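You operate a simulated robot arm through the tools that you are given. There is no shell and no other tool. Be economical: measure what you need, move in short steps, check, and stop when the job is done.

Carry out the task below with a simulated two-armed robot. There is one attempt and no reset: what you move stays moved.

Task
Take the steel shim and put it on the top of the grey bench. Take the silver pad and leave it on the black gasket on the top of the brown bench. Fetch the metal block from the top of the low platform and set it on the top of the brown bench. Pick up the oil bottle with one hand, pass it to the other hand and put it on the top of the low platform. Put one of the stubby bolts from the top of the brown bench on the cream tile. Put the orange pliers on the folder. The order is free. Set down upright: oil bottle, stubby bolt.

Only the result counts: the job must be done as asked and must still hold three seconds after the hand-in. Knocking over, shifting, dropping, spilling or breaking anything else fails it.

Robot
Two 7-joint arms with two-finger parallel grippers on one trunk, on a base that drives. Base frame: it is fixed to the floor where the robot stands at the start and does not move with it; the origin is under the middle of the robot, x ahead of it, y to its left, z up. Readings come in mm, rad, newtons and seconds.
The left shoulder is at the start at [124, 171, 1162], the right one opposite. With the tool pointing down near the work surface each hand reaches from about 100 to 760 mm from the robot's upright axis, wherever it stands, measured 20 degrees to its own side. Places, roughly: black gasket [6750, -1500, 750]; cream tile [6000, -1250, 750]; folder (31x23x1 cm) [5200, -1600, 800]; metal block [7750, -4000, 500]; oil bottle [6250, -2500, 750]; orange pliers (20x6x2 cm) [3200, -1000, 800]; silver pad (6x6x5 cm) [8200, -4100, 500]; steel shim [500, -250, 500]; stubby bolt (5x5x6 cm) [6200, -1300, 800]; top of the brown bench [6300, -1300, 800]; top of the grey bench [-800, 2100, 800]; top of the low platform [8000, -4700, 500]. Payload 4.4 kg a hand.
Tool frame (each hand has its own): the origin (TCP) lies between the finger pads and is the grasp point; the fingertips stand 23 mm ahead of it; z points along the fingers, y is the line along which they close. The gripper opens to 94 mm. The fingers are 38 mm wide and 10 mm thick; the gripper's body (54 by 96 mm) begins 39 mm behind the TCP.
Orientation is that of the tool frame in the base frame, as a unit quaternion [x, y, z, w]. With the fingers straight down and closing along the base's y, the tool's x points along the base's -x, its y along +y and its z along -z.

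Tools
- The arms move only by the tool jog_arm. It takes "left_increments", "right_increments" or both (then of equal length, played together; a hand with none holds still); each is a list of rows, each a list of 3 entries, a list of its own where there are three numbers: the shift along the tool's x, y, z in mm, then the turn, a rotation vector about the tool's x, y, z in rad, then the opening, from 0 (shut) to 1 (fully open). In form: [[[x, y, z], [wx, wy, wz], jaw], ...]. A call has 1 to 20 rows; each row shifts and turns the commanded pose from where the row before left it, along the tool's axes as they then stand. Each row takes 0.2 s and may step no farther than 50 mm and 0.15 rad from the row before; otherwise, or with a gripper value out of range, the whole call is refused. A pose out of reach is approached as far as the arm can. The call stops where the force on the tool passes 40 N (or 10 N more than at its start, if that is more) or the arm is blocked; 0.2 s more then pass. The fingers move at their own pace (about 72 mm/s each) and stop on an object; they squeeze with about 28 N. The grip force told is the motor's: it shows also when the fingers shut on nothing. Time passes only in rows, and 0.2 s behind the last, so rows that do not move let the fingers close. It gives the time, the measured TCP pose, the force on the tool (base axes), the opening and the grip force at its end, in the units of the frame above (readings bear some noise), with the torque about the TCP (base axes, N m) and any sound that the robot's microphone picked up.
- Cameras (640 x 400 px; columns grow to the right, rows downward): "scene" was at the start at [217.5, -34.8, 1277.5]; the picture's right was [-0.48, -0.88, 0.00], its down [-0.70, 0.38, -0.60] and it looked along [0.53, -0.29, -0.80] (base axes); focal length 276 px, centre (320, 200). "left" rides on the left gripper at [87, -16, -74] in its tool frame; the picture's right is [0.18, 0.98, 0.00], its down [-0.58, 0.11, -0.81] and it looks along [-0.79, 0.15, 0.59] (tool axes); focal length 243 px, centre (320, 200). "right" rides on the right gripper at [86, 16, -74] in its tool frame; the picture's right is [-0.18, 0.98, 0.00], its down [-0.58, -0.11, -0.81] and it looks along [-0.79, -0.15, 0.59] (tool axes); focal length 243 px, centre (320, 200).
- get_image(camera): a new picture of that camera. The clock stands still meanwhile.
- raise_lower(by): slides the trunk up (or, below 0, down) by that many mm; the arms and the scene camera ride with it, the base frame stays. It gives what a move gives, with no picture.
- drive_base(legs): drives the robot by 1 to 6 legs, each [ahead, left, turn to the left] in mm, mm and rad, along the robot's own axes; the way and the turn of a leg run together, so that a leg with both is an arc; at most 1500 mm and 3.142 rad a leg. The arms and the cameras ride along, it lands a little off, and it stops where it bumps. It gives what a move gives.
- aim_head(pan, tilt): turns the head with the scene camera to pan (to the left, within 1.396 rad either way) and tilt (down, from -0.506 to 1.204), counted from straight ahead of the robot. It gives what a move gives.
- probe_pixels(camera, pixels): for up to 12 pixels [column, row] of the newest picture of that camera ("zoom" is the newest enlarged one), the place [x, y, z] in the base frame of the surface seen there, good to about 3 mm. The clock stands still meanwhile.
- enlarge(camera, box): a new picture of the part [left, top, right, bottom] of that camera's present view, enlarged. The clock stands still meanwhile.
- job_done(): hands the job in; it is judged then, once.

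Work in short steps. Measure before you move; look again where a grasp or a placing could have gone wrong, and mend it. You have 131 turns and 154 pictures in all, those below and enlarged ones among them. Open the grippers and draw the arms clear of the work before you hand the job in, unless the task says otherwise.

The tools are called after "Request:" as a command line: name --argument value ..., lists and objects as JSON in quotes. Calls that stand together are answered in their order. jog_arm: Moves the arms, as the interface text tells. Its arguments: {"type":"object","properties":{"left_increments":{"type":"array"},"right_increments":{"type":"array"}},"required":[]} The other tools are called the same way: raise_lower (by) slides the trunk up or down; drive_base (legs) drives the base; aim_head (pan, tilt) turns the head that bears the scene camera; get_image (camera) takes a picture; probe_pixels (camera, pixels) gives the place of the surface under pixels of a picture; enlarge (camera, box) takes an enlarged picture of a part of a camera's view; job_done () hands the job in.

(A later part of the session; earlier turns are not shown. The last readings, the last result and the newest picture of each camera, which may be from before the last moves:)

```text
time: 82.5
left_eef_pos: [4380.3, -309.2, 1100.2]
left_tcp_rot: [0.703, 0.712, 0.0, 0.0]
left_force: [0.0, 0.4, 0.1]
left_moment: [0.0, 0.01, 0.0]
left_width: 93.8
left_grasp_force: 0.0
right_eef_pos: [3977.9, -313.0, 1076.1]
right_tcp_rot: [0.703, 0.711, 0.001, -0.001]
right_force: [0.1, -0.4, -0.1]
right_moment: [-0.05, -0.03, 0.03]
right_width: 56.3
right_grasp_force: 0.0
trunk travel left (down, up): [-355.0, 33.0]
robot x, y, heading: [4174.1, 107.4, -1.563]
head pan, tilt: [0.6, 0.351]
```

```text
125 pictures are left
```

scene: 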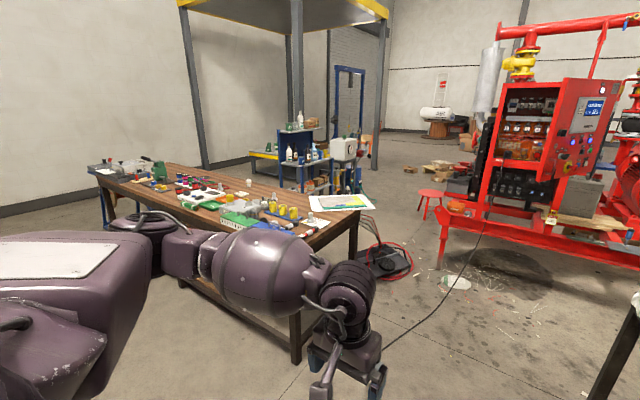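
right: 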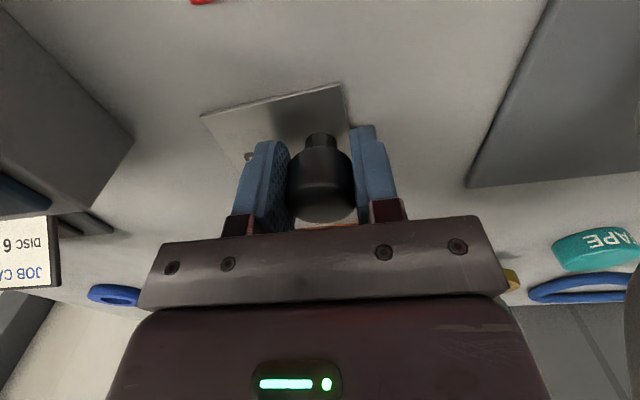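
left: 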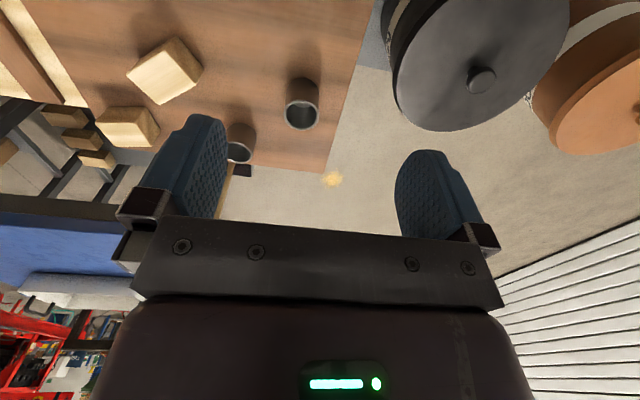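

I probe the brown bench corners and the other surroundings.

Request:
probe_pixels --camera "scene" --pixels '[[296, 360], [355, 262], [310, 240], [372, 207], [345, 198], [340, 206], [95, 168], [160, 163], [300, 160], [385, 265], [440, 265], [300, 130]]'

Request:
enlarge --camera "scene" --box '[80, 100, 400, 270]'

Request:
aim_head --pan -0.85 --tilt 0.6

Request:
get_image --camera "scene"

```text
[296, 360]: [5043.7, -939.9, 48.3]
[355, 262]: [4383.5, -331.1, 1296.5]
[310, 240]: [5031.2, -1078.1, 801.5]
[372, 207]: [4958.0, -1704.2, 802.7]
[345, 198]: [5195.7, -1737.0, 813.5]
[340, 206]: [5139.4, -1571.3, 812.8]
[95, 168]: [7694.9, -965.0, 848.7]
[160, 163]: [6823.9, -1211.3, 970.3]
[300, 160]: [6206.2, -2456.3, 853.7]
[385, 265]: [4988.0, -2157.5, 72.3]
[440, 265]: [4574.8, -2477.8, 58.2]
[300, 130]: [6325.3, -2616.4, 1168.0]
```

```text
2.00 times, centred on (240, 185) of scene
```

zoom: 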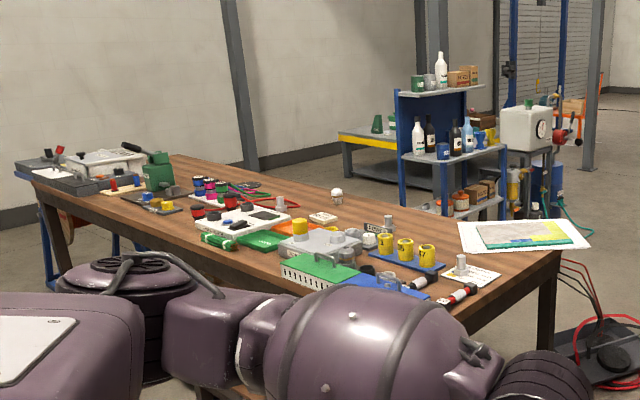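

```text
time: 84.1
left_eef_pos: [4381.1, -309.4, 1099.0]
left_tcp_rot: [0.703, 0.711, 0.001, 0.0]
left_force: [0.3, -0.2, 0.5]
left_moment: [-0.02, -0.04, 0.03]
left_width: 94.0
left_grasp_force: 0.1
right_eef_pos: [3978.4, -312.8, 1076.8]
right_tcp_rot: [0.703, 0.711, 0.0, -0.001]
right_force: [1.2, -0.5, 0.4]
right_moment: [-0.02, 0.01, 0.01]
right_width: 56.2
right_grasp_force: 0.1
trunk travel left (down, up): [-355.0, 33.0]
robot x, y, heading: [4176.0, 106.9, -1.562]
head pan, tilt: [-0.85, 0.6]
```

```text
123 pictures are left
```

scene: 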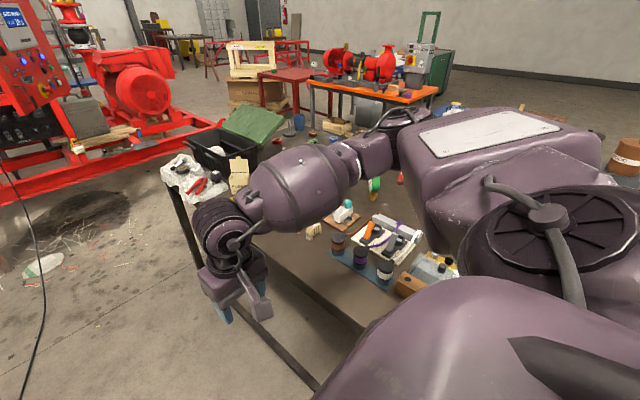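

Before driving farther I check where the black cable lies, and enlarge the dark table to find the pliers.

Request:
probe_pixels --camera "scene" --pixels '[[45, 300], [38, 370], [30, 240], [190, 185], [205, 130], [240, 175], [230, 150], [175, 200], [120, 160]]'

Request:
enlarge --camera "scene" --box '[150, 110, 330, 260]'

Request:
enlarge --camera "scene" --box '[310, 100, 470, 310]'

```text
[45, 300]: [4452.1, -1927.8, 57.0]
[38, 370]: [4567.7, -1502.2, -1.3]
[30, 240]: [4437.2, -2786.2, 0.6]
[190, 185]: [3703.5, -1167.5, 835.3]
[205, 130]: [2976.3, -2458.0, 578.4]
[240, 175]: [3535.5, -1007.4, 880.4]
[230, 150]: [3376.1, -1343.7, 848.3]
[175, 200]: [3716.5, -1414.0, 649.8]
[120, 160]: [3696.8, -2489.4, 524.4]
```

```text
2.67 times, centred on (240, 185) of scene
```

zoom: 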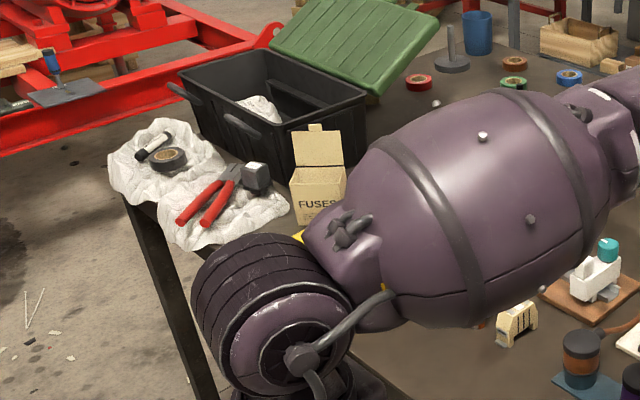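

```text
1.90 times, centred on (390, 205) of scene
```

zoom: 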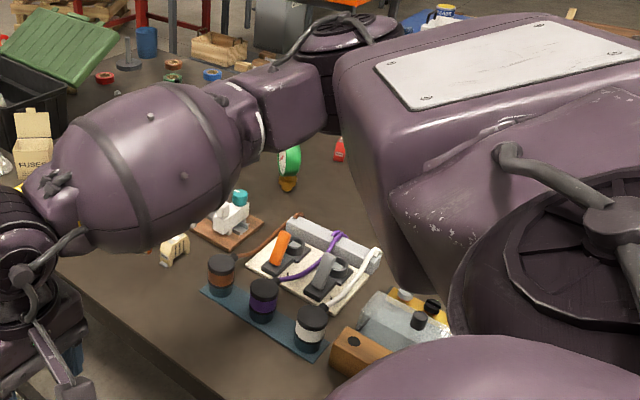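

Pliers are not yet visible; the arm hides the table's centre. I drive to about y=-750 and turn to face the table.

Request:
drive_base --legs '[[750, 50, 0], [0, 0, -1.5708]]'

Request:
aim_head --pan 0.0 --tilt 0.6

Request:
get_image --camera "scene"

```text
time: 92.0
left_eef_pos: [3814.0, -843.6, 1099.5]
left_tcp_rot: [1.0, 0.005, 0.0, 0.001]
left_force: [-1.4, 0.0, 0.8]
left_moment: [0.0, 0.03, 0.0]
left_width: 93.9
left_grasp_force: 0.0
right_eef_pos: [3811.2, -441.3, 1075.4]
right_tcp_rot: [1.0, 0.006, 0.001, 0.001]
right_force: [0.6, 0.4, -0.3]
right_moment: [-0.03, -0.02, -0.01]
right_width: 56.3
right_grasp_force: 0.0
trunk travel left (down, up): [-355.0, 33.0]
robot x, y, heading: [4230.7, -641.1, -3.127]
head pan, tilt: [-0.85, 0.6]
```

```text
time: 93.1
left_eef_pos: [3813.1, -843.2, 1099.6]
left_tcp_rot: [1.0, 0.006, 0.0, 0.0]
left_force: [-0.3, -0.3, 0.3]
left_moment: [0.0, -0.02, 0.02]
left_width: 93.9
left_grasp_force: 0.2
right_eef_pos: [3811.3, -441.7, 1076.6]
right_tcp_rot: [1.0, 0.006, 0.001, 0.0]
right_force: [0.9, -0.2, -0.1]
right_moment: [-0.01, -0.03, -0.03]
right_width: 56.6
right_grasp_force: 0.1
trunk travel left (down, up): [-355.0, 33.0]
robot x, y, heading: [4230.1, -635.5, -3.128]
head pan, tilt: [0.0, 0.6]
```

```text
120 pictures are left
```

scene: 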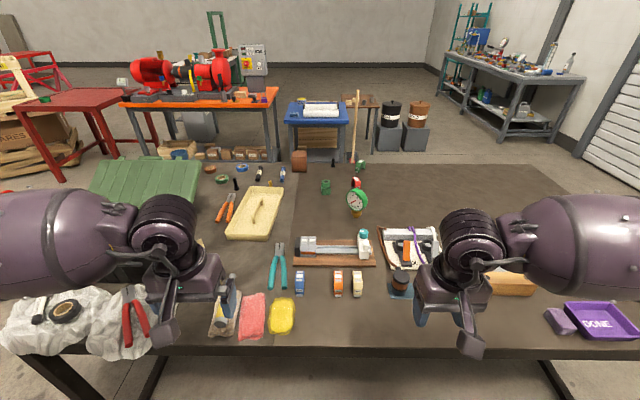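

The orange pliers are at (228,207), left of the yellow tray. I zoom and probe.

Request:
enlarge --camera "scene" --box '[180, 150, 300, 260]'

Request:
probe_pixels --camera "scene" --pixels '[[228, 207], [222, 212], [232, 202], [237, 195], [220, 347], [30, 355], [500, 350], [236, 182], [245, 230], [215, 180], [285, 160], [277, 265]]'

```text
3.64 times, centred on (240, 205) of scene
```

zoom: 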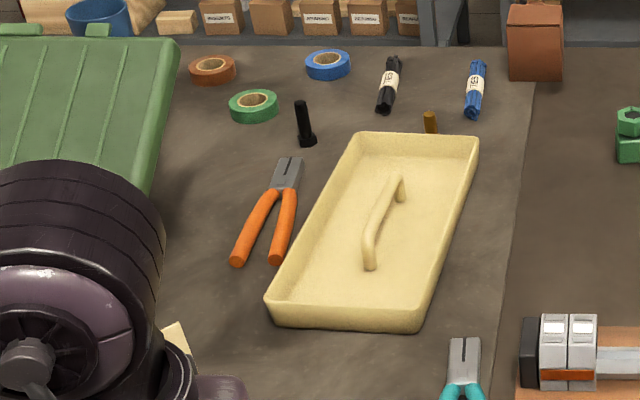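

```text
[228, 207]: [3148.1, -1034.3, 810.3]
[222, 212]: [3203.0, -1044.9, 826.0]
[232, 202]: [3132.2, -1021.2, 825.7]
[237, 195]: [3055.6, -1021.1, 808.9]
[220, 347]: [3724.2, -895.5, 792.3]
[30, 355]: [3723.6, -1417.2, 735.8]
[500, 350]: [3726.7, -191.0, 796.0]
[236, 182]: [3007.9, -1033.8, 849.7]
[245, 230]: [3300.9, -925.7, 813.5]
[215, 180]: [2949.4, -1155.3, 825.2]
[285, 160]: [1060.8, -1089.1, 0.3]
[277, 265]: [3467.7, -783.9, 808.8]
```

The pliers lie at x 3050–3210, y≈-1030, z 810. From here they are too far, but the table's other side (edge x≈2735) is close enough, so I go back around to it.

Request:
drive_base --legs '[[0, -1400, 0], [0, -540, 0], [1400, 0, 0], [720, 0, 0], [0, 0, 3.128], [0, -1400, 0]]'

Request:
aim_head --pan -0.5 --tilt 0.5

Request:
get_image --camera "scene"

```text
time: 139.9
left_eef_pos: [2512.0, 104.2, 1099.3]
left_tcp_rot: [-0.007, 1.0, 0.0, 0.0]
left_force: [0.4, 0.6, 0.2]
left_moment: [0.05, -0.01, 0.0]
left_width: 93.8
left_grasp_force: 0.1
right_eef_pos: [2514.2, -299.2, 1076.6]
right_tcp_rot: [-0.006, 1.0, 0.0, -0.001]
right_force: [0.3, 0.5, -0.3]
right_moment: [-0.01, -0.01, -0.01]
right_width: 56.4
right_grasp_force: 0.0
trunk travel left (down, up): [-355.0, 33.0]
robot x, y, heading: [2088.9, -102.2, 0.014]
head pan, tilt: [0.0, 0.6]
```

```text
time: 140.9
left_eef_pos: [2511.0, 101.9, 1099.8]
left_tcp_rot: [-0.006, 1.0, 0.001, -0.001]
left_force: [0.3, -0.6, -0.9]
left_moment: [0.07, -0.02, 0.0]
left_width: 94.1
left_grasp_force: 0.0
right_eef_pos: [2515.4, -299.4, 1077.3]
right_tcp_rot: [-0.006, 1.0, 0.001, 0.0]
right_force: [0.8, 0.0, 0.7]
right_moment: [-0.01, -0.02, 0.0]
right_width: 56.4
right_grasp_force: 0.0
trunk travel left (down, up): [-355.0, 33.0]
robot x, y, heading: [2091.1, -102.7, 0.013]
head pan, tilt: [-0.499, 0.499]
```

```text
118 pictures are left
```

scene: 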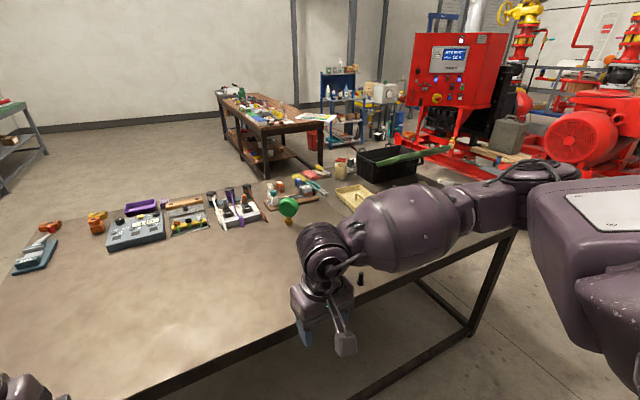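

I check the right side for obstacles before strafing.

Request:
aim_head --pan -1.3 --tilt 0.5

Request:
get_image --camera "scene"

Request:
probe_pixels --camera "scene" --pixels '[[150, 110], [200, 120], [250, 130], [300, 140], [400, 140], [450, 160], [500, 160], [550, 160], [600, 180], [200, 200], [250, 180], [100, 150]]'

```text
time: 142.0
left_eef_pos: [2511.5, 102.8, 1099.3]
left_tcp_rot: [-0.006, 1.0, 0.0, 0.0]
left_force: [0.2, -0.1, -0.4]
left_moment: [-0.01, 0.0, -0.04]
left_width: 94.0
left_grasp_force: 0.2
right_eef_pos: [2515.3, -299.7, 1076.8]
right_tcp_rot: [-0.006, 1.0, 0.0, -0.001]
right_force: [0.5, -0.5, 0.0]
right_moment: [0.01, 0.0, 0.01]
right_width: 56.2
right_grasp_force: 0.0
trunk travel left (down, up): [-355.0, 33.0]
robot x, y, heading: [2092.4, -101.4, 0.01]
head pan, tilt: [-1.3, 0.499]
```

```text
117 pictures are left
```

scene: 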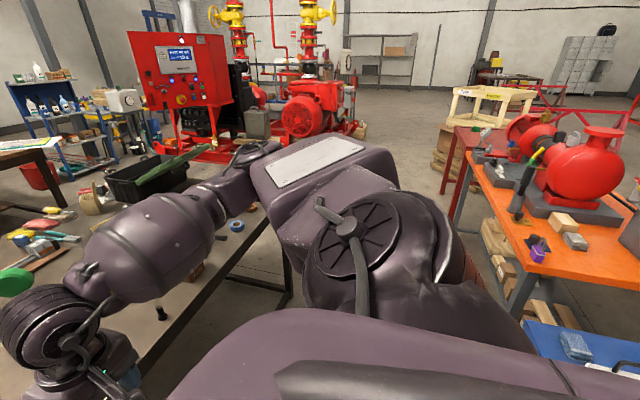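

```text
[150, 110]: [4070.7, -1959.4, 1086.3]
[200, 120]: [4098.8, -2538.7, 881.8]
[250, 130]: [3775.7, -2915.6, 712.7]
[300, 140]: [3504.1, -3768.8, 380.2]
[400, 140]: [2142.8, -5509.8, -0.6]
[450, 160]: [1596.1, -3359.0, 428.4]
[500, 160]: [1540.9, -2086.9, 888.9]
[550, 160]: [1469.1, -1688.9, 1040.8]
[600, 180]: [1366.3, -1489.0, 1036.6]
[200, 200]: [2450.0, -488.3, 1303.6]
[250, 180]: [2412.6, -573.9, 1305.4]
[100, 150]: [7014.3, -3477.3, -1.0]
```

The way is clear. I strafe right and close up to the table.

Request:
drive_base --legs '[[0, -690, -0.01], [290, 0, 0]]'

Request:
aim_head --pan -0.25 --tilt 0.7

Request:
get_image --camera "scene"

```text
time: 150.1
left_eef_pos: [2806.1, -590.4, 1098.4]
left_tcp_rot: [-0.001, 1.0, 0.0, -0.001]
left_force: [0.4, -0.3, -0.2]
left_moment: [0.03, 0.0, -0.04]
left_width: 93.5
left_grasp_force: 0.1
right_eef_pos: [2805.7, -991.9, 1076.8]
right_tcp_rot: [-0.001, 1.0, 0.0, 0.0]
right_force: [0.3, -0.8, -0.1]
right_moment: [-0.04, -0.03, 0.0]
right_width: 56.5
right_grasp_force: 0.0
trunk travel left (down, up): [-355.0, 33.0]
robot x, y, heading: [2383.4, -785.1, 0.001]
head pan, tilt: [-1.3, 0.499]
```

```text
time: 151.4
left_eef_pos: [2805.8, -589.8, 1099.7]
left_tcp_rot: [0.0, 1.0, 0.0, 0.0]
left_force: [-0.9, -0.8, 0.9]
left_moment: [0.02, -0.01, 0.01]
left_width: 94.0
left_grasp_force: 0.1
right_eef_pos: [2804.4, -991.6, 1078.2]
right_tcp_rot: [0.0, 1.0, 0.0, -0.001]
right_force: [-0.7, 0.0, -0.2]
right_moment: [0.01, -0.01, -0.03]
right_width: 56.2
right_grasp_force: 0.0
trunk travel left (down, up): [-355.0, 33.0]
robot x, y, heading: [2386.3, -790.0, 0.003]
head pan, tilt: [-0.25, 0.7]
```

```text
116 pictures are left
```

scene: 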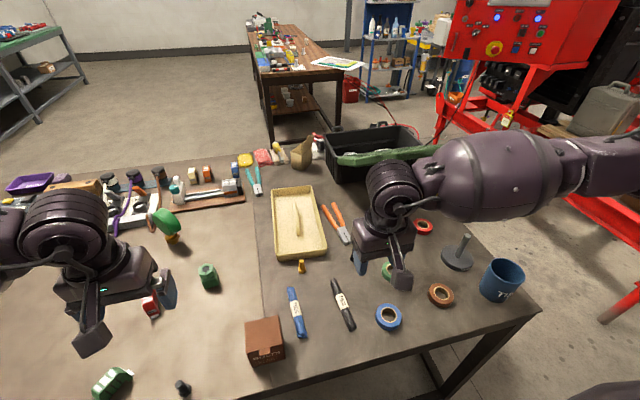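

Request:
enlarge --camera "scene" --box '[290, 180, 390, 290]'

Request:
get_image --camera "right"

```text
3.64 times, centred on (340, 235) of scene
```

zoom: 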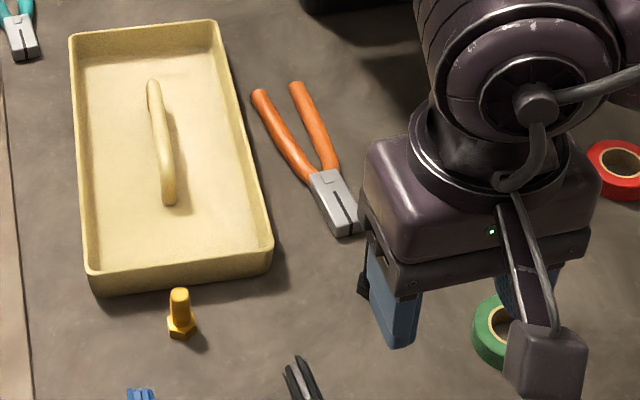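

```text
114 pictures are left
```

right: 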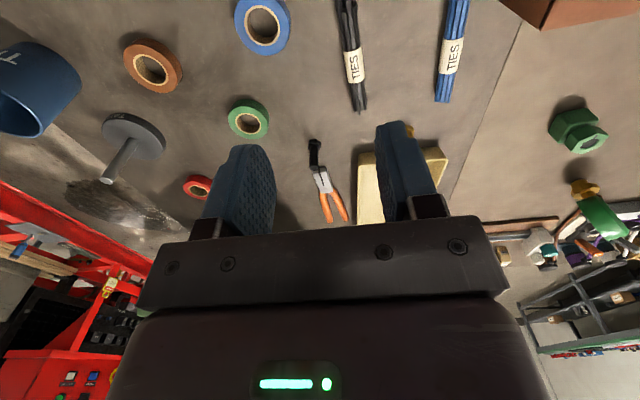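

The pliers are clear in the zoom from the jaw tip (350,232) to the handle ends (258,95) and (297,88). I probe them along with the tray edge.

Request:
probe_pixels --camera "zoom" --pixels '[[345, 225], [330, 195], [322, 178], [312, 180], [335, 172], [295, 155], [325, 145], [260, 97], [297, 88], [262, 215], [235, 90], [335, 205]]'

```text
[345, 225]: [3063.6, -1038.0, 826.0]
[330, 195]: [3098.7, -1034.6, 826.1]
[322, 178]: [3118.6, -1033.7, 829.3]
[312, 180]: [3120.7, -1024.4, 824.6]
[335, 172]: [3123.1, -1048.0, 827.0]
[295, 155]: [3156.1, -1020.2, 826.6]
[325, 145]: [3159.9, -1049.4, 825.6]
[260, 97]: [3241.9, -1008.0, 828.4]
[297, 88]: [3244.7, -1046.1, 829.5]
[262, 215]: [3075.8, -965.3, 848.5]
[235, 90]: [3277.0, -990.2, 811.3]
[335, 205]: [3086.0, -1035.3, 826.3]
```

The pivot is near (3122,-1034), top 828, with the axis nearly along x. I move the right hand over it at height, to see whether it is in reach.

Request:
jog_arm --right_increments '[[[-48, -7, 0], [0, 0, 0], 0.6], [[-48, -7, 0], [0, 0, 0], 0.6], [[-48, -7, 0], [0, 0, 0], 0.6], [[-48, -7, 0], [0, 0, 0], 0.6], [[-48, -7, 0], [0, 0, 0], 0.6], [[-48, -7, 0], [0, 0, 0], 0.6], [[-30, 0, 0], [0, 0, 0.06], 0.6], [[0, 0, 0], [0, 0, 0], 0.6]]'

Request:
raise_lower --by -150

Request:
get_image --camera "right"

```text
time: 153.2
left_eef_pos: [2807.1, -590.6, 1100.0]
left_tcp_rot: [0.0, 1.0, 0.0, -0.001]
left_force: [0.0, -0.3, -0.2]
left_moment: [0.02, -0.02, -0.02]
left_width: 94.1
left_grasp_force: 0.0
right_eef_pos: [3123.3, -1033.6, 1077.8]
right_tcp_rot: [0.03, 1.0, 0.0, 0.0]
right_force: [0.4, -0.8, 0.5]
right_moment: [0.01, 0.01, 0.0]
right_width: 56.2
right_grasp_force: 0.1
trunk travel left (down, up): [-355.0, 33.0]
robot x, y, heading: [2383.2, -792.2, -0.0]
head pan, tilt: [-0.25, 0.7]
```

```text
time: 154.9
left_eef_pos: [2804.6, -589.8, 951.6]
left_tcp_rot: [-0.001, 1.0, 0.0, 0.001]
left_force: [-0.7, -1.2, 1.2]
left_moment: [-0.02, -0.01, 0.01]
left_width: 93.8
left_grasp_force: 0.0
right_eef_pos: [3122.2, -1033.0, 929.2]
right_tcp_rot: [0.029, 1.0, 0.0, 0.001]
right_force: [-0.8, 0.6, 0.1]
right_moment: [0.01, 0.01, -0.01]
right_width: 56.3
right_grasp_force: 0.2
trunk travel left (down, up): [-205.0, 183.0]
robot x, y, heading: [2387.0, -791.5, 0.004]
head pan, tilt: [-0.25, 0.7]
```

```text
113 pictures are left
```

right: 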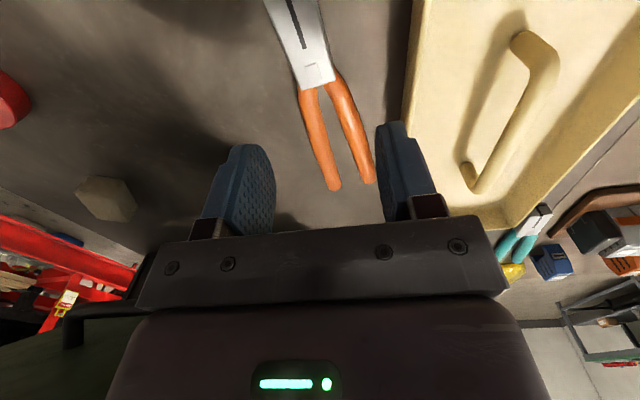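

The yaw went the wrong way (pliers' axis is +0.06 rad), so I correct by -0.12. Then I descend to z≈836 and check.

Request:
jog_arm --right_increments '[[[0, 0, 20], [0, 0, -0.12], 0.6], [[0, 0, 35], [0, 0, 0], 0.6], [[0, 0, 25], [0, 0, 0], 0.6], [[0, 0, 8], [0, 0, 0], 0.6], [[0, 0, 5], [0, 0, 0], 0.6], [[0, 0, 0], [0, 0, 0], 0.6]]'

Request:
get_image --camera "right"

```text
time: 156.3
left_eef_pos: [2805.9, -590.0, 950.0]
left_tcp_rot: [-0.001, 1.0, 0.001, 0.0]
left_force: [-0.6, -1.3, 0.7]
left_moment: [0.01, 0.0, -0.03]
left_width: 94.3
left_grasp_force: 0.1
right_eef_pos: [3122.5, -1034.1, 833.0]
right_tcp_rot: [-0.031, 1.0, 0.0, -0.001]
right_force: [0.1, -1.0, -0.3]
right_moment: [0.01, -0.01, 0.01]
right_width: 56.4
right_grasp_force: 0.1
trunk travel left (down, up): [-205.0, 183.0]
robot x, y, heading: [2385.1, -789.5, 0.0]
head pan, tilt: [-0.25, 0.7]
```

```text
112 pictures are left
```

right: 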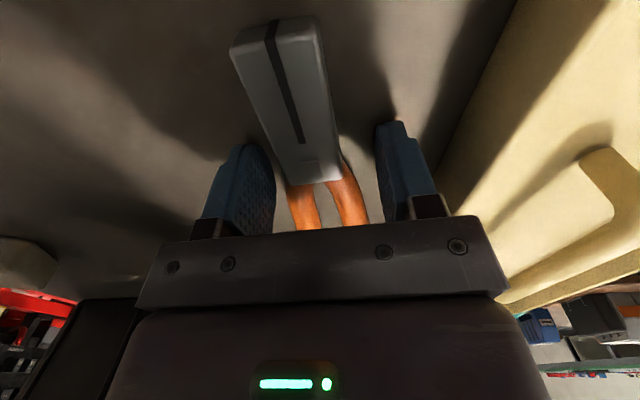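

The pliers sit between the fingers. I close and lift gently.

Request:
jog_arm --right_increments '[[[0, 0, -1], [0, 0, 0], 0], [[0, 0, 0], [0, 0, 0], 0], [[0, 0, 0], [0, 0, 0], 0], [[0, 0, 0], [0, 0, 0], 0], [[0, 0, -15], [0, 0, 0], 0], [[0, 0, -30], [0, 0, 0], 0], [[0, 0, -40], [0, 0, 0], 0], [[0, 0, 0], [0, 0, 0], 0]]'

Request:
get_image --camera "right"

```text
time: 158.1
left_eef_pos: [2806.7, -591.1, 949.3]
left_tcp_rot: [0.0, 1.0, 0.0, -0.001]
left_force: [0.8, -0.3, -0.3]
left_moment: [0.02, 0.05, -0.02]
left_width: 94.0
left_grasp_force: 0.1
right_eef_pos: [3122.5, -1033.0, 918.9]
right_tcp_rot: [-0.03, 1.0, 0.0, -0.002]
right_force: [1.0, 0.2, -3.1]
right_moment: [-0.02, 0.15, 0.0]
right_width: 40.2
right_grasp_force: 28.4
trunk travel left (down, up): [-205.0, 183.0]
robot x, y, heading: [2386.7, -788.2, 0.002]
head pan, tilt: [-0.25, 0.7]
```

```text
111 pictures are left
```

right: 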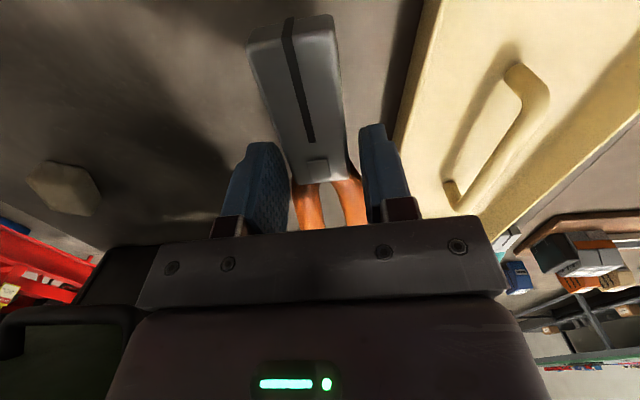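

Held (40 mm, 28 N). I retract, raise the trunk, and drive back around to the corridor.

Request:
jog_arm --right_increments '[[[0, 0, -45], [0, 0, 0], 0], [[48, 0, 0], [0, 0, 0.06], 0], [[48, 7, 0], [0, 0, 0], 0], [[48, 7, 0], [0, 0, 0], 0], [[48, 7, 0], [0, 0, 0], 0], [[48, 7, 0], [0, 0, 0], 0], [[48, 7, 0], [0, 0, 0], 0], [[0, 0, 0], [0, 0, 0], 0]]'

Request:
raise_lower --by 120

Request:
drive_base --legs '[[-300, 0, 0], [0, 1400, 0], [0, 690, 0], [1400, 0, 0], [800, 0, 0], [0, 0, -1.5708]]'

Request:
aim_head --pan 0.3 --tilt 0.5

Request:
get_image --camera "scene"

```text
time: 159.9
left_eef_pos: [2806.8, -589.3, 948.7]
left_tcp_rot: [-0.001, 1.0, 0.0, 0.0]
left_force: [-0.3, -0.1, 0.2]
left_moment: [0.0, -0.01, 0.01]
left_width: 94.0
left_grasp_force: 0.0
right_eef_pos: [2834.6, -998.9, 963.7]
right_tcp_rot: [0.0, 1.0, 0.0, -0.002]
right_force: [-0.1, 0.9, -2.5]
right_moment: [0.0, 0.15, -0.02]
right_width: 40.3
right_grasp_force: 27.7
trunk travel left (down, up): [-205.0, 183.0]
robot x, y, heading: [2385.1, -789.0, 0.006]
head pan, tilt: [-0.25, 0.7]
```

```text
time: 161.4
left_eef_pos: [2806.6, -590.3, 1068.4]
left_tcp_rot: [-0.001, 1.0, 0.0, -0.001]
left_force: [-0.2, -0.6, -0.6]
left_moment: [0.03, -0.02, -0.02]
left_width: 94.2
left_grasp_force: 0.1
right_eef_pos: [2835.9, -1001.7, 1083.8]
right_tcp_rot: [-0.001, 1.0, 0.0, -0.001]
right_force: [0.2, 0.5, -3.0]
right_moment: [0.0, 0.16, 0.01]
right_width: 40.4
right_grasp_force: 27.8
trunk travel left (down, up): [-325.0, 63.0]
robot x, y, heading: [2386.0, -792.2, 0.003]
head pan, tilt: [-0.25, 0.7]
```

```text
time: 195.9
left_eef_pos: [4483.5, 891.6, 1070.1]
left_tcp_rot: [0.706, 0.708, 0.0, 0.001]
left_force: [0.6, -0.8, -0.5]
left_moment: [0.0, -0.03, -0.01]
left_width: 94.1
left_grasp_force: 0.0
right_eef_pos: [4070.8, 862.0, 1085.2]
right_tcp_rot: [0.707, 0.707, 0.001, -0.001]
right_force: [0.0, 0.3, -2.2]
right_moment: [0.15, -0.04, -0.02]
right_width: 39.8
right_grasp_force: 27.7
trunk travel left (down, up): [-325.0, 63.0]
robot x, y, heading: [4280.2, 1311.6, -1.569]
head pan, tilt: [-0.25, 0.7]
```

```text
time: 196.9
left_eef_pos: [4482.8, 891.0, 1069.8]
left_tcp_rot: [0.706, 0.708, 0.0, 0.0]
left_force: [0.7, -0.6, -1.0]
left_moment: [-0.01, 0.02, -0.02]
left_width: 93.8
left_grasp_force: 0.1
right_eef_pos: [4071.6, 861.6, 1084.1]
right_tcp_rot: [0.707, 0.708, 0.0, -0.001]
right_force: [-0.4, 0.6, -2.6]
right_moment: [0.15, 0.01, 0.02]
right_width: 39.7
right_grasp_force: 27.9
trunk travel left (down, up): [-325.0, 63.0]
robot x, y, heading: [4283.1, 1310.2, -1.568]
head pan, tilt: [0.3, 0.499]
```

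```text
110 pictures are left
```

scene: 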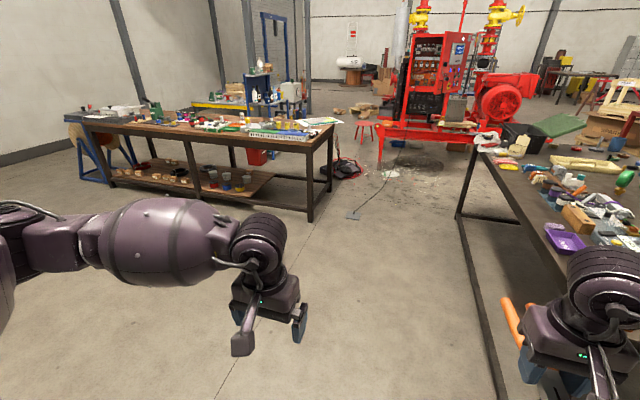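

I locate the cable with its pedal at (352,215), which lies in front of the bench end, and the bench corners.

Request:
probe_pixels --camera "scene" --pixels '[[352, 216], [362, 208], [372, 197], [385, 185], [345, 170], [311, 220], [330, 190], [388, 170], [322, 118], [320, 126], [312, 142], [383, 158]]'

Request:
enlarge --camera "scene" --box '[200, 80, 420, 230]'

```text
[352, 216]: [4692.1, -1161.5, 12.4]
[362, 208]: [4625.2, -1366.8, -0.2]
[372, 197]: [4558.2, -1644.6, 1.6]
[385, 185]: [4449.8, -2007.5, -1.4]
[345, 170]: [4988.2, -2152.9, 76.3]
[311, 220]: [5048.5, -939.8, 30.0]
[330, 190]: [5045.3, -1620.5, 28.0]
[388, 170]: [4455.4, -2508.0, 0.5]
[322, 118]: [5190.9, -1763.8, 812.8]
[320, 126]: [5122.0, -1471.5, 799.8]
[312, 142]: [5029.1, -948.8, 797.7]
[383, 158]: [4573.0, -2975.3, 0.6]
```

```text
2.67 times, centred on (310, 155) of scene
```

zoom: 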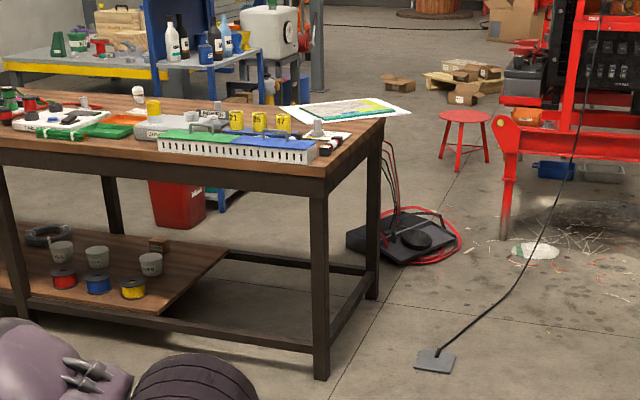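

Bench legs are at x≈5045, y -940 and -1620; the pedal and cable lie near (4692,-1161). I drive closer to view the folder from above.

Request:
drive_base --legs '[[1400, 150, 0], [250, 100, 0.6]]'

Request:
aim_head --pan 0.1 --tilt 0.5

Request:
get_image --camera "scene"

```text
time: 205.6
left_eef_pos: [4999.1, -532.4, 1069.0]
left_tcp_rot: [0.469, 0.883, 0.0, 0.0]
left_force: [0.2, -0.2, 0.5]
left_moment: [-0.03, 0.02, 0.0]
left_width: 93.9
left_grasp_force: 0.2
right_eef_pos: [4672.6, -787.1, 1084.5]
right_tcp_rot: [0.471, 0.882, 0.001, 0.0]
right_force: [0.2, 0.3, -2.9]
right_moment: [0.11, 0.1, -0.01]
right_width: 39.3
right_grasp_force: 28.6
trunk travel left (down, up): [-325.0, 63.0]
robot x, y, heading: [4594.7, -292.8, -0.979]
head pan, tilt: [0.3, 0.499]
```

```text
time: 206.3
left_eef_pos: [4998.0, -533.9, 1070.1]
left_tcp_rot: [0.469, 0.883, 0.0, 0.0]
left_force: [0.4, 0.8, -0.5]
left_moment: [-0.06, 0.0, 0.01]
left_width: 93.9
left_grasp_force: 0.1
right_eef_pos: [4672.7, -786.2, 1085.2]
right_tcp_rot: [0.47, 0.882, 0.001, -0.001]
right_force: [-0.4, -0.2, -3.6]
right_moment: [0.15, 0.08, -0.03]
right_width: 39.2
right_grasp_force: 28.2
trunk travel left (down, up): [-325.0, 63.0]
robot x, y, heading: [4596.7, -296.3, -0.98]
head pan, tilt: [0.099, 0.499]
```

```text
108 pictures are left
```

scene: 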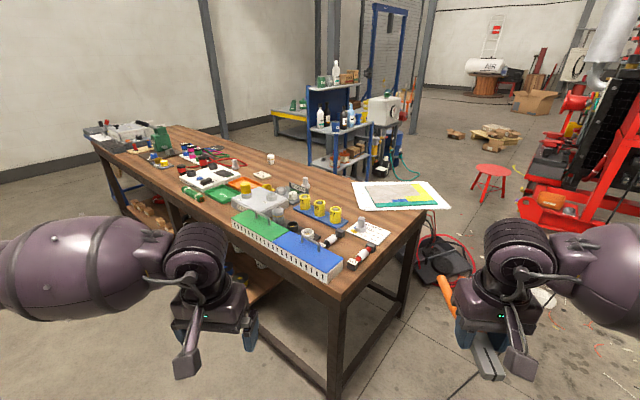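

Request:
enlarge --camera "scene" --box '[330, 160, 460, 270]'

Request:
probe_pixels --camera "scene" --pixels '[[353, 183], [430, 180], [448, 206], [357, 208], [367, 187], [418, 184], [436, 202], [374, 205], [395, 195], [425, 212], [340, 290], [405, 240]]'

Request:
enlarge --camera "scene" --box '[90, 100, 360, 290]'

```text
3.64 times, centred on (395, 215) of scene
```

zoom: 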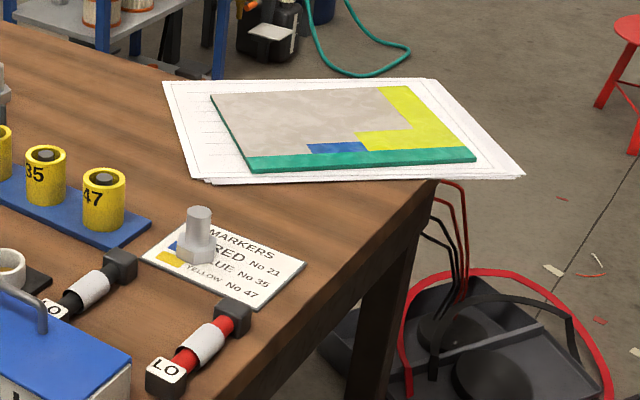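

```text
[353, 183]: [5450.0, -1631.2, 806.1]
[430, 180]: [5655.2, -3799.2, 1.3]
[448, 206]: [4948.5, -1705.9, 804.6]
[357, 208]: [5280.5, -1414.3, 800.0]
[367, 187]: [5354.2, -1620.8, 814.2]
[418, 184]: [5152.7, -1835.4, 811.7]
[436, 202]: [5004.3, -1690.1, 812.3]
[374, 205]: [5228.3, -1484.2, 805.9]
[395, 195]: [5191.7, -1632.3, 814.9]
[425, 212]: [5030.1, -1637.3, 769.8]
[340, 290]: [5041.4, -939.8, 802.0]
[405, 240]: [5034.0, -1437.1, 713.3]
```

```text
2.11 times, centred on (225, 195) of scene
```

zoom: 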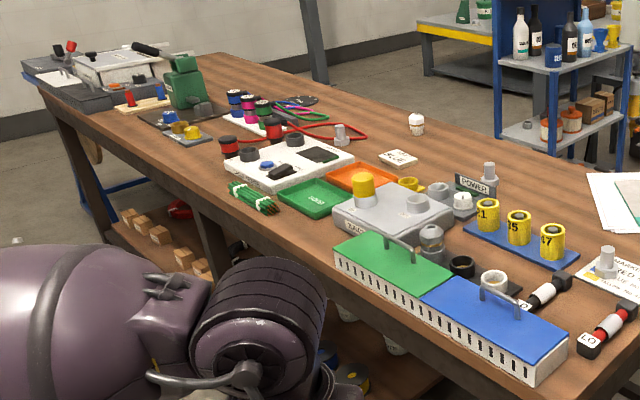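

The folder is the coloured board with corners about (5354,-1621), (5153,-1835), (5004,-1690), (5228,-1484), z 814. I probe the surroundings to find access to the bench's far side.

Request:
probe_pixels --camera "scene" --pixels '[[345, 177], [325, 168], [310, 200], [370, 165], [345, 128], [340, 110], [270, 140], [125, 195], [88, 135], [55, 130], [400, 168], [222, 100]]'

Request:
enlarge --camera "scene" --box '[260, 50, 480, 200]'

```text
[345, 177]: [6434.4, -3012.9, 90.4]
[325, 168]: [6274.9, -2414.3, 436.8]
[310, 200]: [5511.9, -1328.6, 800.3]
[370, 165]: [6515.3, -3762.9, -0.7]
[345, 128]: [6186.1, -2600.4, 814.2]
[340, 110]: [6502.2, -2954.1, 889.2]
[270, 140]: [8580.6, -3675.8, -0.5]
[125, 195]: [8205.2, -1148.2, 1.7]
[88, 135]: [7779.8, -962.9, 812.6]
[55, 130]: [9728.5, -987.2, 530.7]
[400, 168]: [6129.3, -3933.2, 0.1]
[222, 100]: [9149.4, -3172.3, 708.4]
```

```text
2.67 times, centred on (370, 125) of scene
```

zoom: 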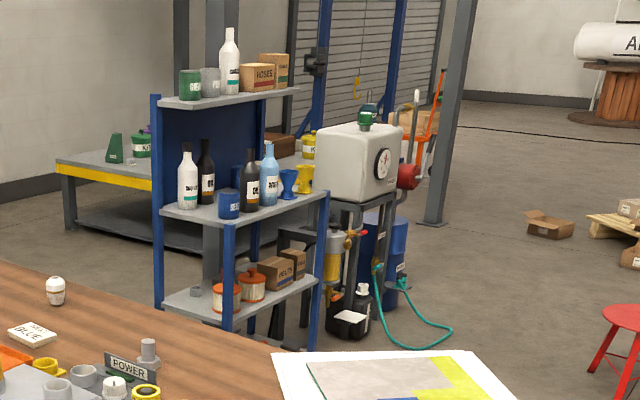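

The far end of the bench (x>7800) is open floor, so I will go round that way. First I strafe along the near side, facing the bench, to inspect the bolts, tile and gasket.

Request:
drive_base --legs '[[0, 0, -0.59], [0, 1400, 0]]'

Request:
aim_head --pan 0.0 --tilt 0.6

Request:
get_image --camera "scene"

```text
time: 220.3
left_eef_pos: [6190.7, -714.1, 1069.6]
left_tcp_rot: [0.707, 0.707, -0.001, 0.0]
left_force: [-0.5, 0.1, 0.1]
left_moment: [0.02, -0.02, -0.03]
left_width: 94.0
left_grasp_force: 0.0
right_eef_pos: [5778.0, -742.7, 1085.4]
right_tcp_rot: [0.707, 0.708, 0.001, -0.001]
right_force: [0.3, -0.2, -2.8]
right_moment: [0.14, -0.04, 0.0]
right_width: 39.3
right_grasp_force: 28.1
trunk travel left (down, up): [-325.0, 63.0]
robot x, y, heading: [5989.3, -289.9, -1.568]
head pan, tilt: [0.099, 0.499]
```

```text
time: 221.0
left_eef_pos: [6191.1, -714.3, 1069.5]
left_tcp_rot: [0.708, 0.707, 0.0, 0.0]
left_force: [0.2, -0.8, -0.1]
left_moment: [-0.01, -0.04, 0.03]
left_width: 93.9
left_grasp_force: 0.0
right_eef_pos: [5778.0, -742.4, 1084.3]
right_tcp_rot: [0.707, 0.707, 0.001, -0.001]
right_force: [-0.3, 0.6, -3.7]
right_moment: [0.1, -0.02, -0.01]
right_width: 39.4
right_grasp_force: 27.8
trunk travel left (down, up): [-325.0, 63.0]
robot x, y, heading: [5989.2, -293.8, -1.564]
head pan, tilt: [0.0, 0.6]
```

```text
104 pictures are left
```

scene: 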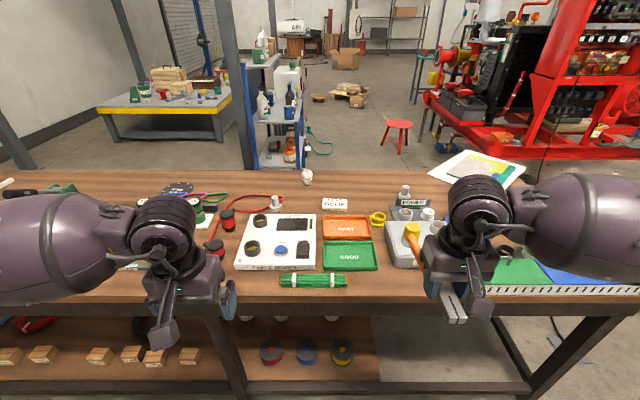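

Request:
enlarge --camera "scene" --box '[220, 150, 460, 290]'

Request:
probe_pixels --camera "zoom" --pixels '[[148, 135], [148, 150], [290, 140], [232, 72], [490, 110], [490, 125], [340, 200], [418, 185], [500, 140], [330, 345], [520, 380]]'

Request:
enlarge --camera "scene" --box '[0, 140, 240, 300]'

```text
2.67 times, centred on (340, 220) of scene
```

zoom: 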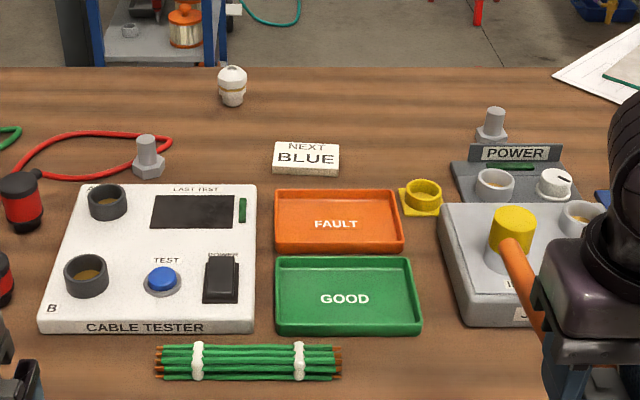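

```text
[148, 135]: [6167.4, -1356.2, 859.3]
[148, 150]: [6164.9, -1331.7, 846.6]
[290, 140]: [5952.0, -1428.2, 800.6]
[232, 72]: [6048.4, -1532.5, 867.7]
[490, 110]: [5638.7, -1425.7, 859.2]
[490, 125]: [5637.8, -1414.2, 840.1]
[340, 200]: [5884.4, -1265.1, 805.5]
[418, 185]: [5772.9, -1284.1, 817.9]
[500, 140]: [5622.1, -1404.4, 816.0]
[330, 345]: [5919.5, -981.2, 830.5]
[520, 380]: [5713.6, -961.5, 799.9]
```

```text
2.50 times, centred on (120, 220) of scene
```

zoom: 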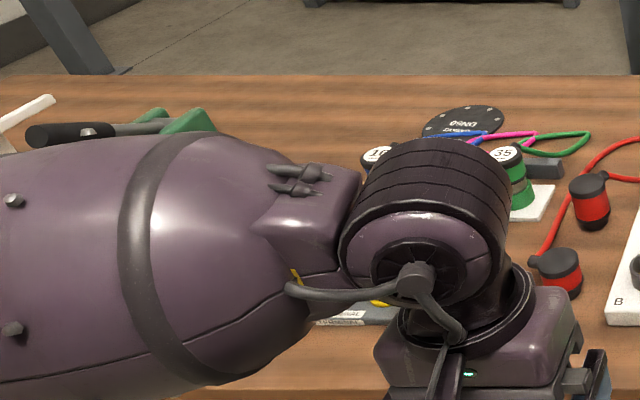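

Bolts stand at (6166,-1345) and others; the "NEXT BLUE" tag may be the cream tile. I zoom in on it to check.

Request:
enlarge --camera "scene" --box '[250, 180, 370, 250]'

Request:
probe_pixels --camera "zoom" --pixels '[[385, 100], [530, 105], [525, 165], [378, 160], [450, 135], [450, 165], [110, 90], [105, 130], [80, 145], [135, 145]]'

```text
5.33 times, centred on (310, 215) of scene
```

zoom: 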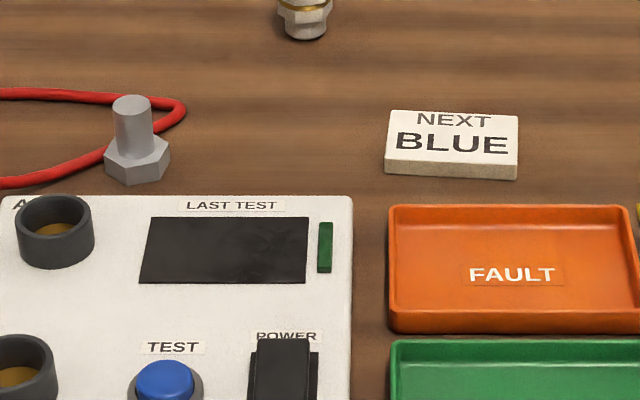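

```text
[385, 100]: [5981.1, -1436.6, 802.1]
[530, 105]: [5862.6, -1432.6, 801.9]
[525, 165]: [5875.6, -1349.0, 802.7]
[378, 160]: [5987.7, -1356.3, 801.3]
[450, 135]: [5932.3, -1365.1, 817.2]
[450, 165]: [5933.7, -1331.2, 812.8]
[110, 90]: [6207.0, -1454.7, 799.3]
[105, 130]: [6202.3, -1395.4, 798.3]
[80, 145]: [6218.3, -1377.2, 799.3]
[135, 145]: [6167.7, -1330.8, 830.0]
```

The tag is a 100×65 mm cream tile at about (5932,-1367), top 817. From the near side everything is at the limit of reach, so I'll work from the far side; I probe the gasket and the passage now.

Request:
probe_pixels --camera "scene" --pixels '[[176, 188], [165, 186], [186, 188], [250, 166], [290, 160], [262, 60], [150, 110], [10, 180], [245, 90], [215, 135], [50, 150]]'

Request:
enlarge --camera "scene" --box '[80, 20, 330, 180]'

Request:
aim_head --pan 0.9 --tilt 0.5

Request:
get_image --camera "scene"

```text
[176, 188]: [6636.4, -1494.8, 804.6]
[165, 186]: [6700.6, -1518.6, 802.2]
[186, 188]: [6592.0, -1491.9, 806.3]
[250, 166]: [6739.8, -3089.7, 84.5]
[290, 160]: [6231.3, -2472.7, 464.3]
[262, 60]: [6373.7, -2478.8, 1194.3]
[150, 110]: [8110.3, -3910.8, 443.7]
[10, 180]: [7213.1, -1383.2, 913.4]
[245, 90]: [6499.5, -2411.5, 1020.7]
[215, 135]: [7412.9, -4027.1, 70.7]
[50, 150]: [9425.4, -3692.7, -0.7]
```

```text
2.50 times, centred on (205, 100) of scene
```

zoom: 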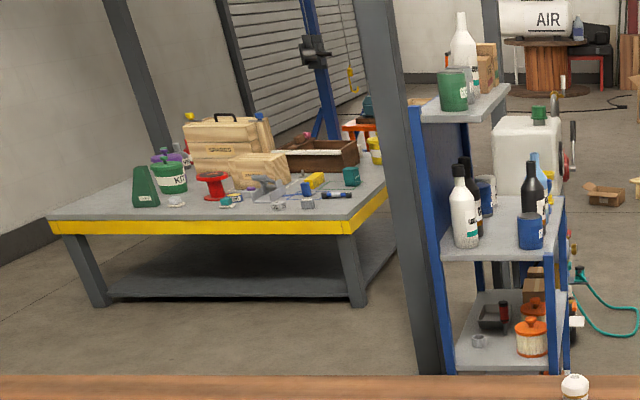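

```text
time: 222.2
left_eef_pos: [6191.0, -715.4, 1069.7]
left_tcp_rot: [0.706, 0.708, -0.001, 0.0]
left_force: [0.3, -0.5, 0.0]
left_moment: [0.05, -0.03, -0.04]
left_width: 94.3
left_grasp_force: 0.1
right_eef_pos: [5778.5, -743.0, 1085.3]
right_tcp_rot: [0.707, 0.707, 0.001, 0.0]
right_force: [0.1, 0.3, -2.3]
right_moment: [0.11, -0.03, 0.04]
right_width: 39.2
right_grasp_force: 27.9
trunk travel left (down, up): [-325.0, 63.0]
robot x, y, heading: [5989.6, -291.5, -1.569]
head pan, tilt: [0.901, 0.499]
```

```text
99 pictures are left
```

scene: 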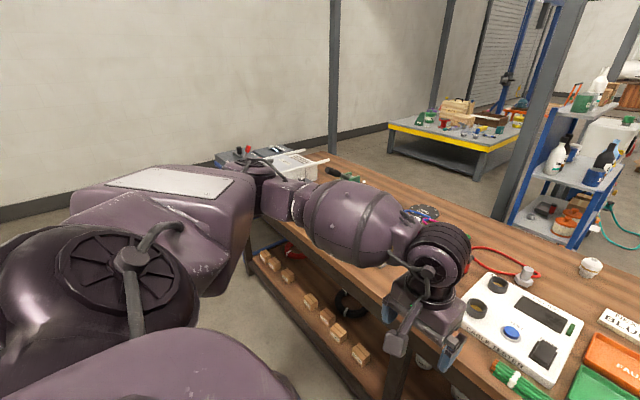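

I strafe on past the bench's far end to x≈8350 and look down the gap.

Request:
drive_base --legs '[[0, 1200, 0], [0, 1200, 0]]'

Request:
aim_head --pan -0.3 --tilt 0.45

Request:
get_image --camera "scene"

Request:
probe_pixels --camera "scene" --pixels '[[200, 250], [250, 250], [300, 250], [350, 250], [400, 250], [300, 300], [150, 250], [450, 220], [400, 200], [350, 180], [300, 170], [250, 150]]'

```text
time: 243.3
left_eef_pos: [8583.5, -707.7, 1070.0]
left_tcp_rot: [0.708, 0.706, 0.0, 0.0]
left_force: [-0.3, 0.0, -0.2]
left_moment: [-0.01, -0.03, 0.0]
left_width: 93.9
left_grasp_force: 0.0
right_eef_pos: [8171.5, -735.2, 1083.6]
right_tcp_rot: [0.708, 0.706, 0.001, -0.001]
right_force: [0.5, -0.3, -3.0]
right_moment: [0.12, -0.01, 0.03]
right_width: 39.2
right_grasp_force: 28.5
trunk travel left (down, up): [-325.0, 63.0]
robot x, y, heading: [8382.6, -285.6, -1.575]
head pan, tilt: [0.901, 0.499]
```

```text
time: 244.7
left_eef_pos: [8584.3, -708.9, 1069.6]
left_tcp_rot: [0.708, 0.706, 0.0, 0.0]
left_force: [-0.8, -0.4, -1.0]
left_moment: [0.01, 0.03, -0.01]
left_width: 93.9
left_grasp_force: 0.1
right_eef_pos: [8172.4, -737.0, 1086.1]
right_tcp_rot: [0.708, 0.706, 0.0, -0.001]
right_force: [0.3, -0.1, -2.4]
right_moment: [0.16, -0.03, 0.0]
right_width: 39.1
right_grasp_force: 28.1
trunk travel left (down, up): [-325.0, 63.0]
robot x, y, heading: [8384.1, -286.8, -1.568]
head pan, tilt: [-0.3, 0.45]
```

```text
98 pictures are left
```

scene: 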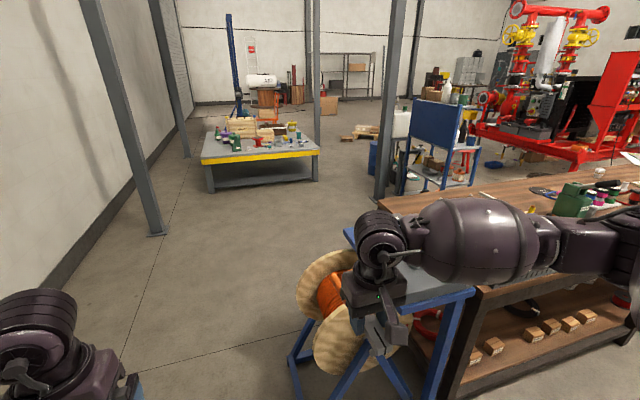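

```text
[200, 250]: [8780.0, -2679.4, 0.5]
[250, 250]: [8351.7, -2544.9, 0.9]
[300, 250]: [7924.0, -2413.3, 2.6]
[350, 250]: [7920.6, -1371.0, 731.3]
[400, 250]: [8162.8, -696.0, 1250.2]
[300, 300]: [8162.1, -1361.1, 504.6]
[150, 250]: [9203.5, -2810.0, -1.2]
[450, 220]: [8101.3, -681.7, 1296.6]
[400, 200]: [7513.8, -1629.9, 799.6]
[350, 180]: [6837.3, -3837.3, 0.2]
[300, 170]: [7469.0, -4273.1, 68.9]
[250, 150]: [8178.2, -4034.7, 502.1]
```

The cable-drum trestle reaches to x≈8250, so I shift to x≈8750, go ahead past it to y≈-2050, and turn to face the bench from its far side.

Request:
drive_base --legs '[[0, 370, 0], [900, 0, 0], [870, 0, 0], [0, 0, -3.1416]]'

Request:
aim_head --pan 1.1 --tilt 0.4

Request:
get_image --camera "scene"

Request:
probe_pixels --camera "scene" --pixels '[[200, 250], [250, 250], [300, 250], [350, 250], [400, 250], [300, 300], [150, 250], [450, 220], [400, 200], [350, 200], [300, 200], [250, 200]]'

```text
refused: -3.1416 is not a number from -3.14159 to 3.14159
```

```text
time: 246.2
left_eef_pos: [8583.7, -708.3, 1070.2]
left_tcp_rot: [0.708, 0.706, 0.0, 0.0]
left_force: [0.1, 0.7, -0.1]
left_moment: [-0.01, -0.01, 0.0]
left_width: 93.8
left_grasp_force: 0.1
right_eef_pos: [8170.9, -735.4, 1084.4]
right_tcp_rot: [0.707, 0.707, 0.001, -0.001]
right_force: [0.8, 0.7, -2.7]
right_moment: [0.14, 0.02, -0.03]
right_width: 39.2
right_grasp_force: 28.0
trunk travel left (down, up): [-325.0, 63.0]
robot x, y, heading: [8384.3, -287.3, -1.574]
head pan, tilt: [1.1, 0.4]
```

```text
97 pictures are left
```

scene: 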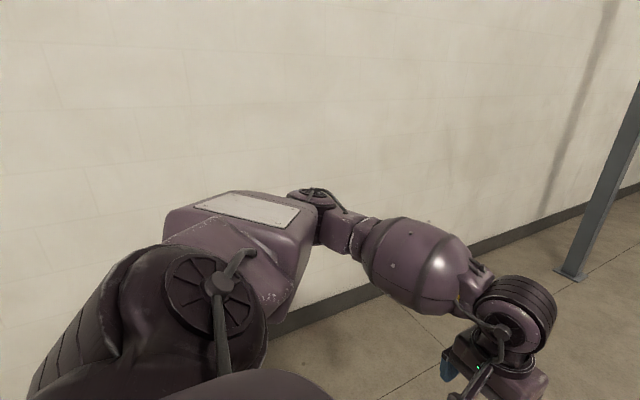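

```text
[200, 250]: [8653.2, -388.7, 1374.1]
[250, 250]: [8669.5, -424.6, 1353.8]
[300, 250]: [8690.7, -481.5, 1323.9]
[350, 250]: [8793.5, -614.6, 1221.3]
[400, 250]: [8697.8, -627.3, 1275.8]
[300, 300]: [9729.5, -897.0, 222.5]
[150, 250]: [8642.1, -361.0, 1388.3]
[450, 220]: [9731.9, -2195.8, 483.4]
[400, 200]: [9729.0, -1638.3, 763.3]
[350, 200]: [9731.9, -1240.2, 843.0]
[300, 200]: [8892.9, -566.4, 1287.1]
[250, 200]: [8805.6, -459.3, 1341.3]
```

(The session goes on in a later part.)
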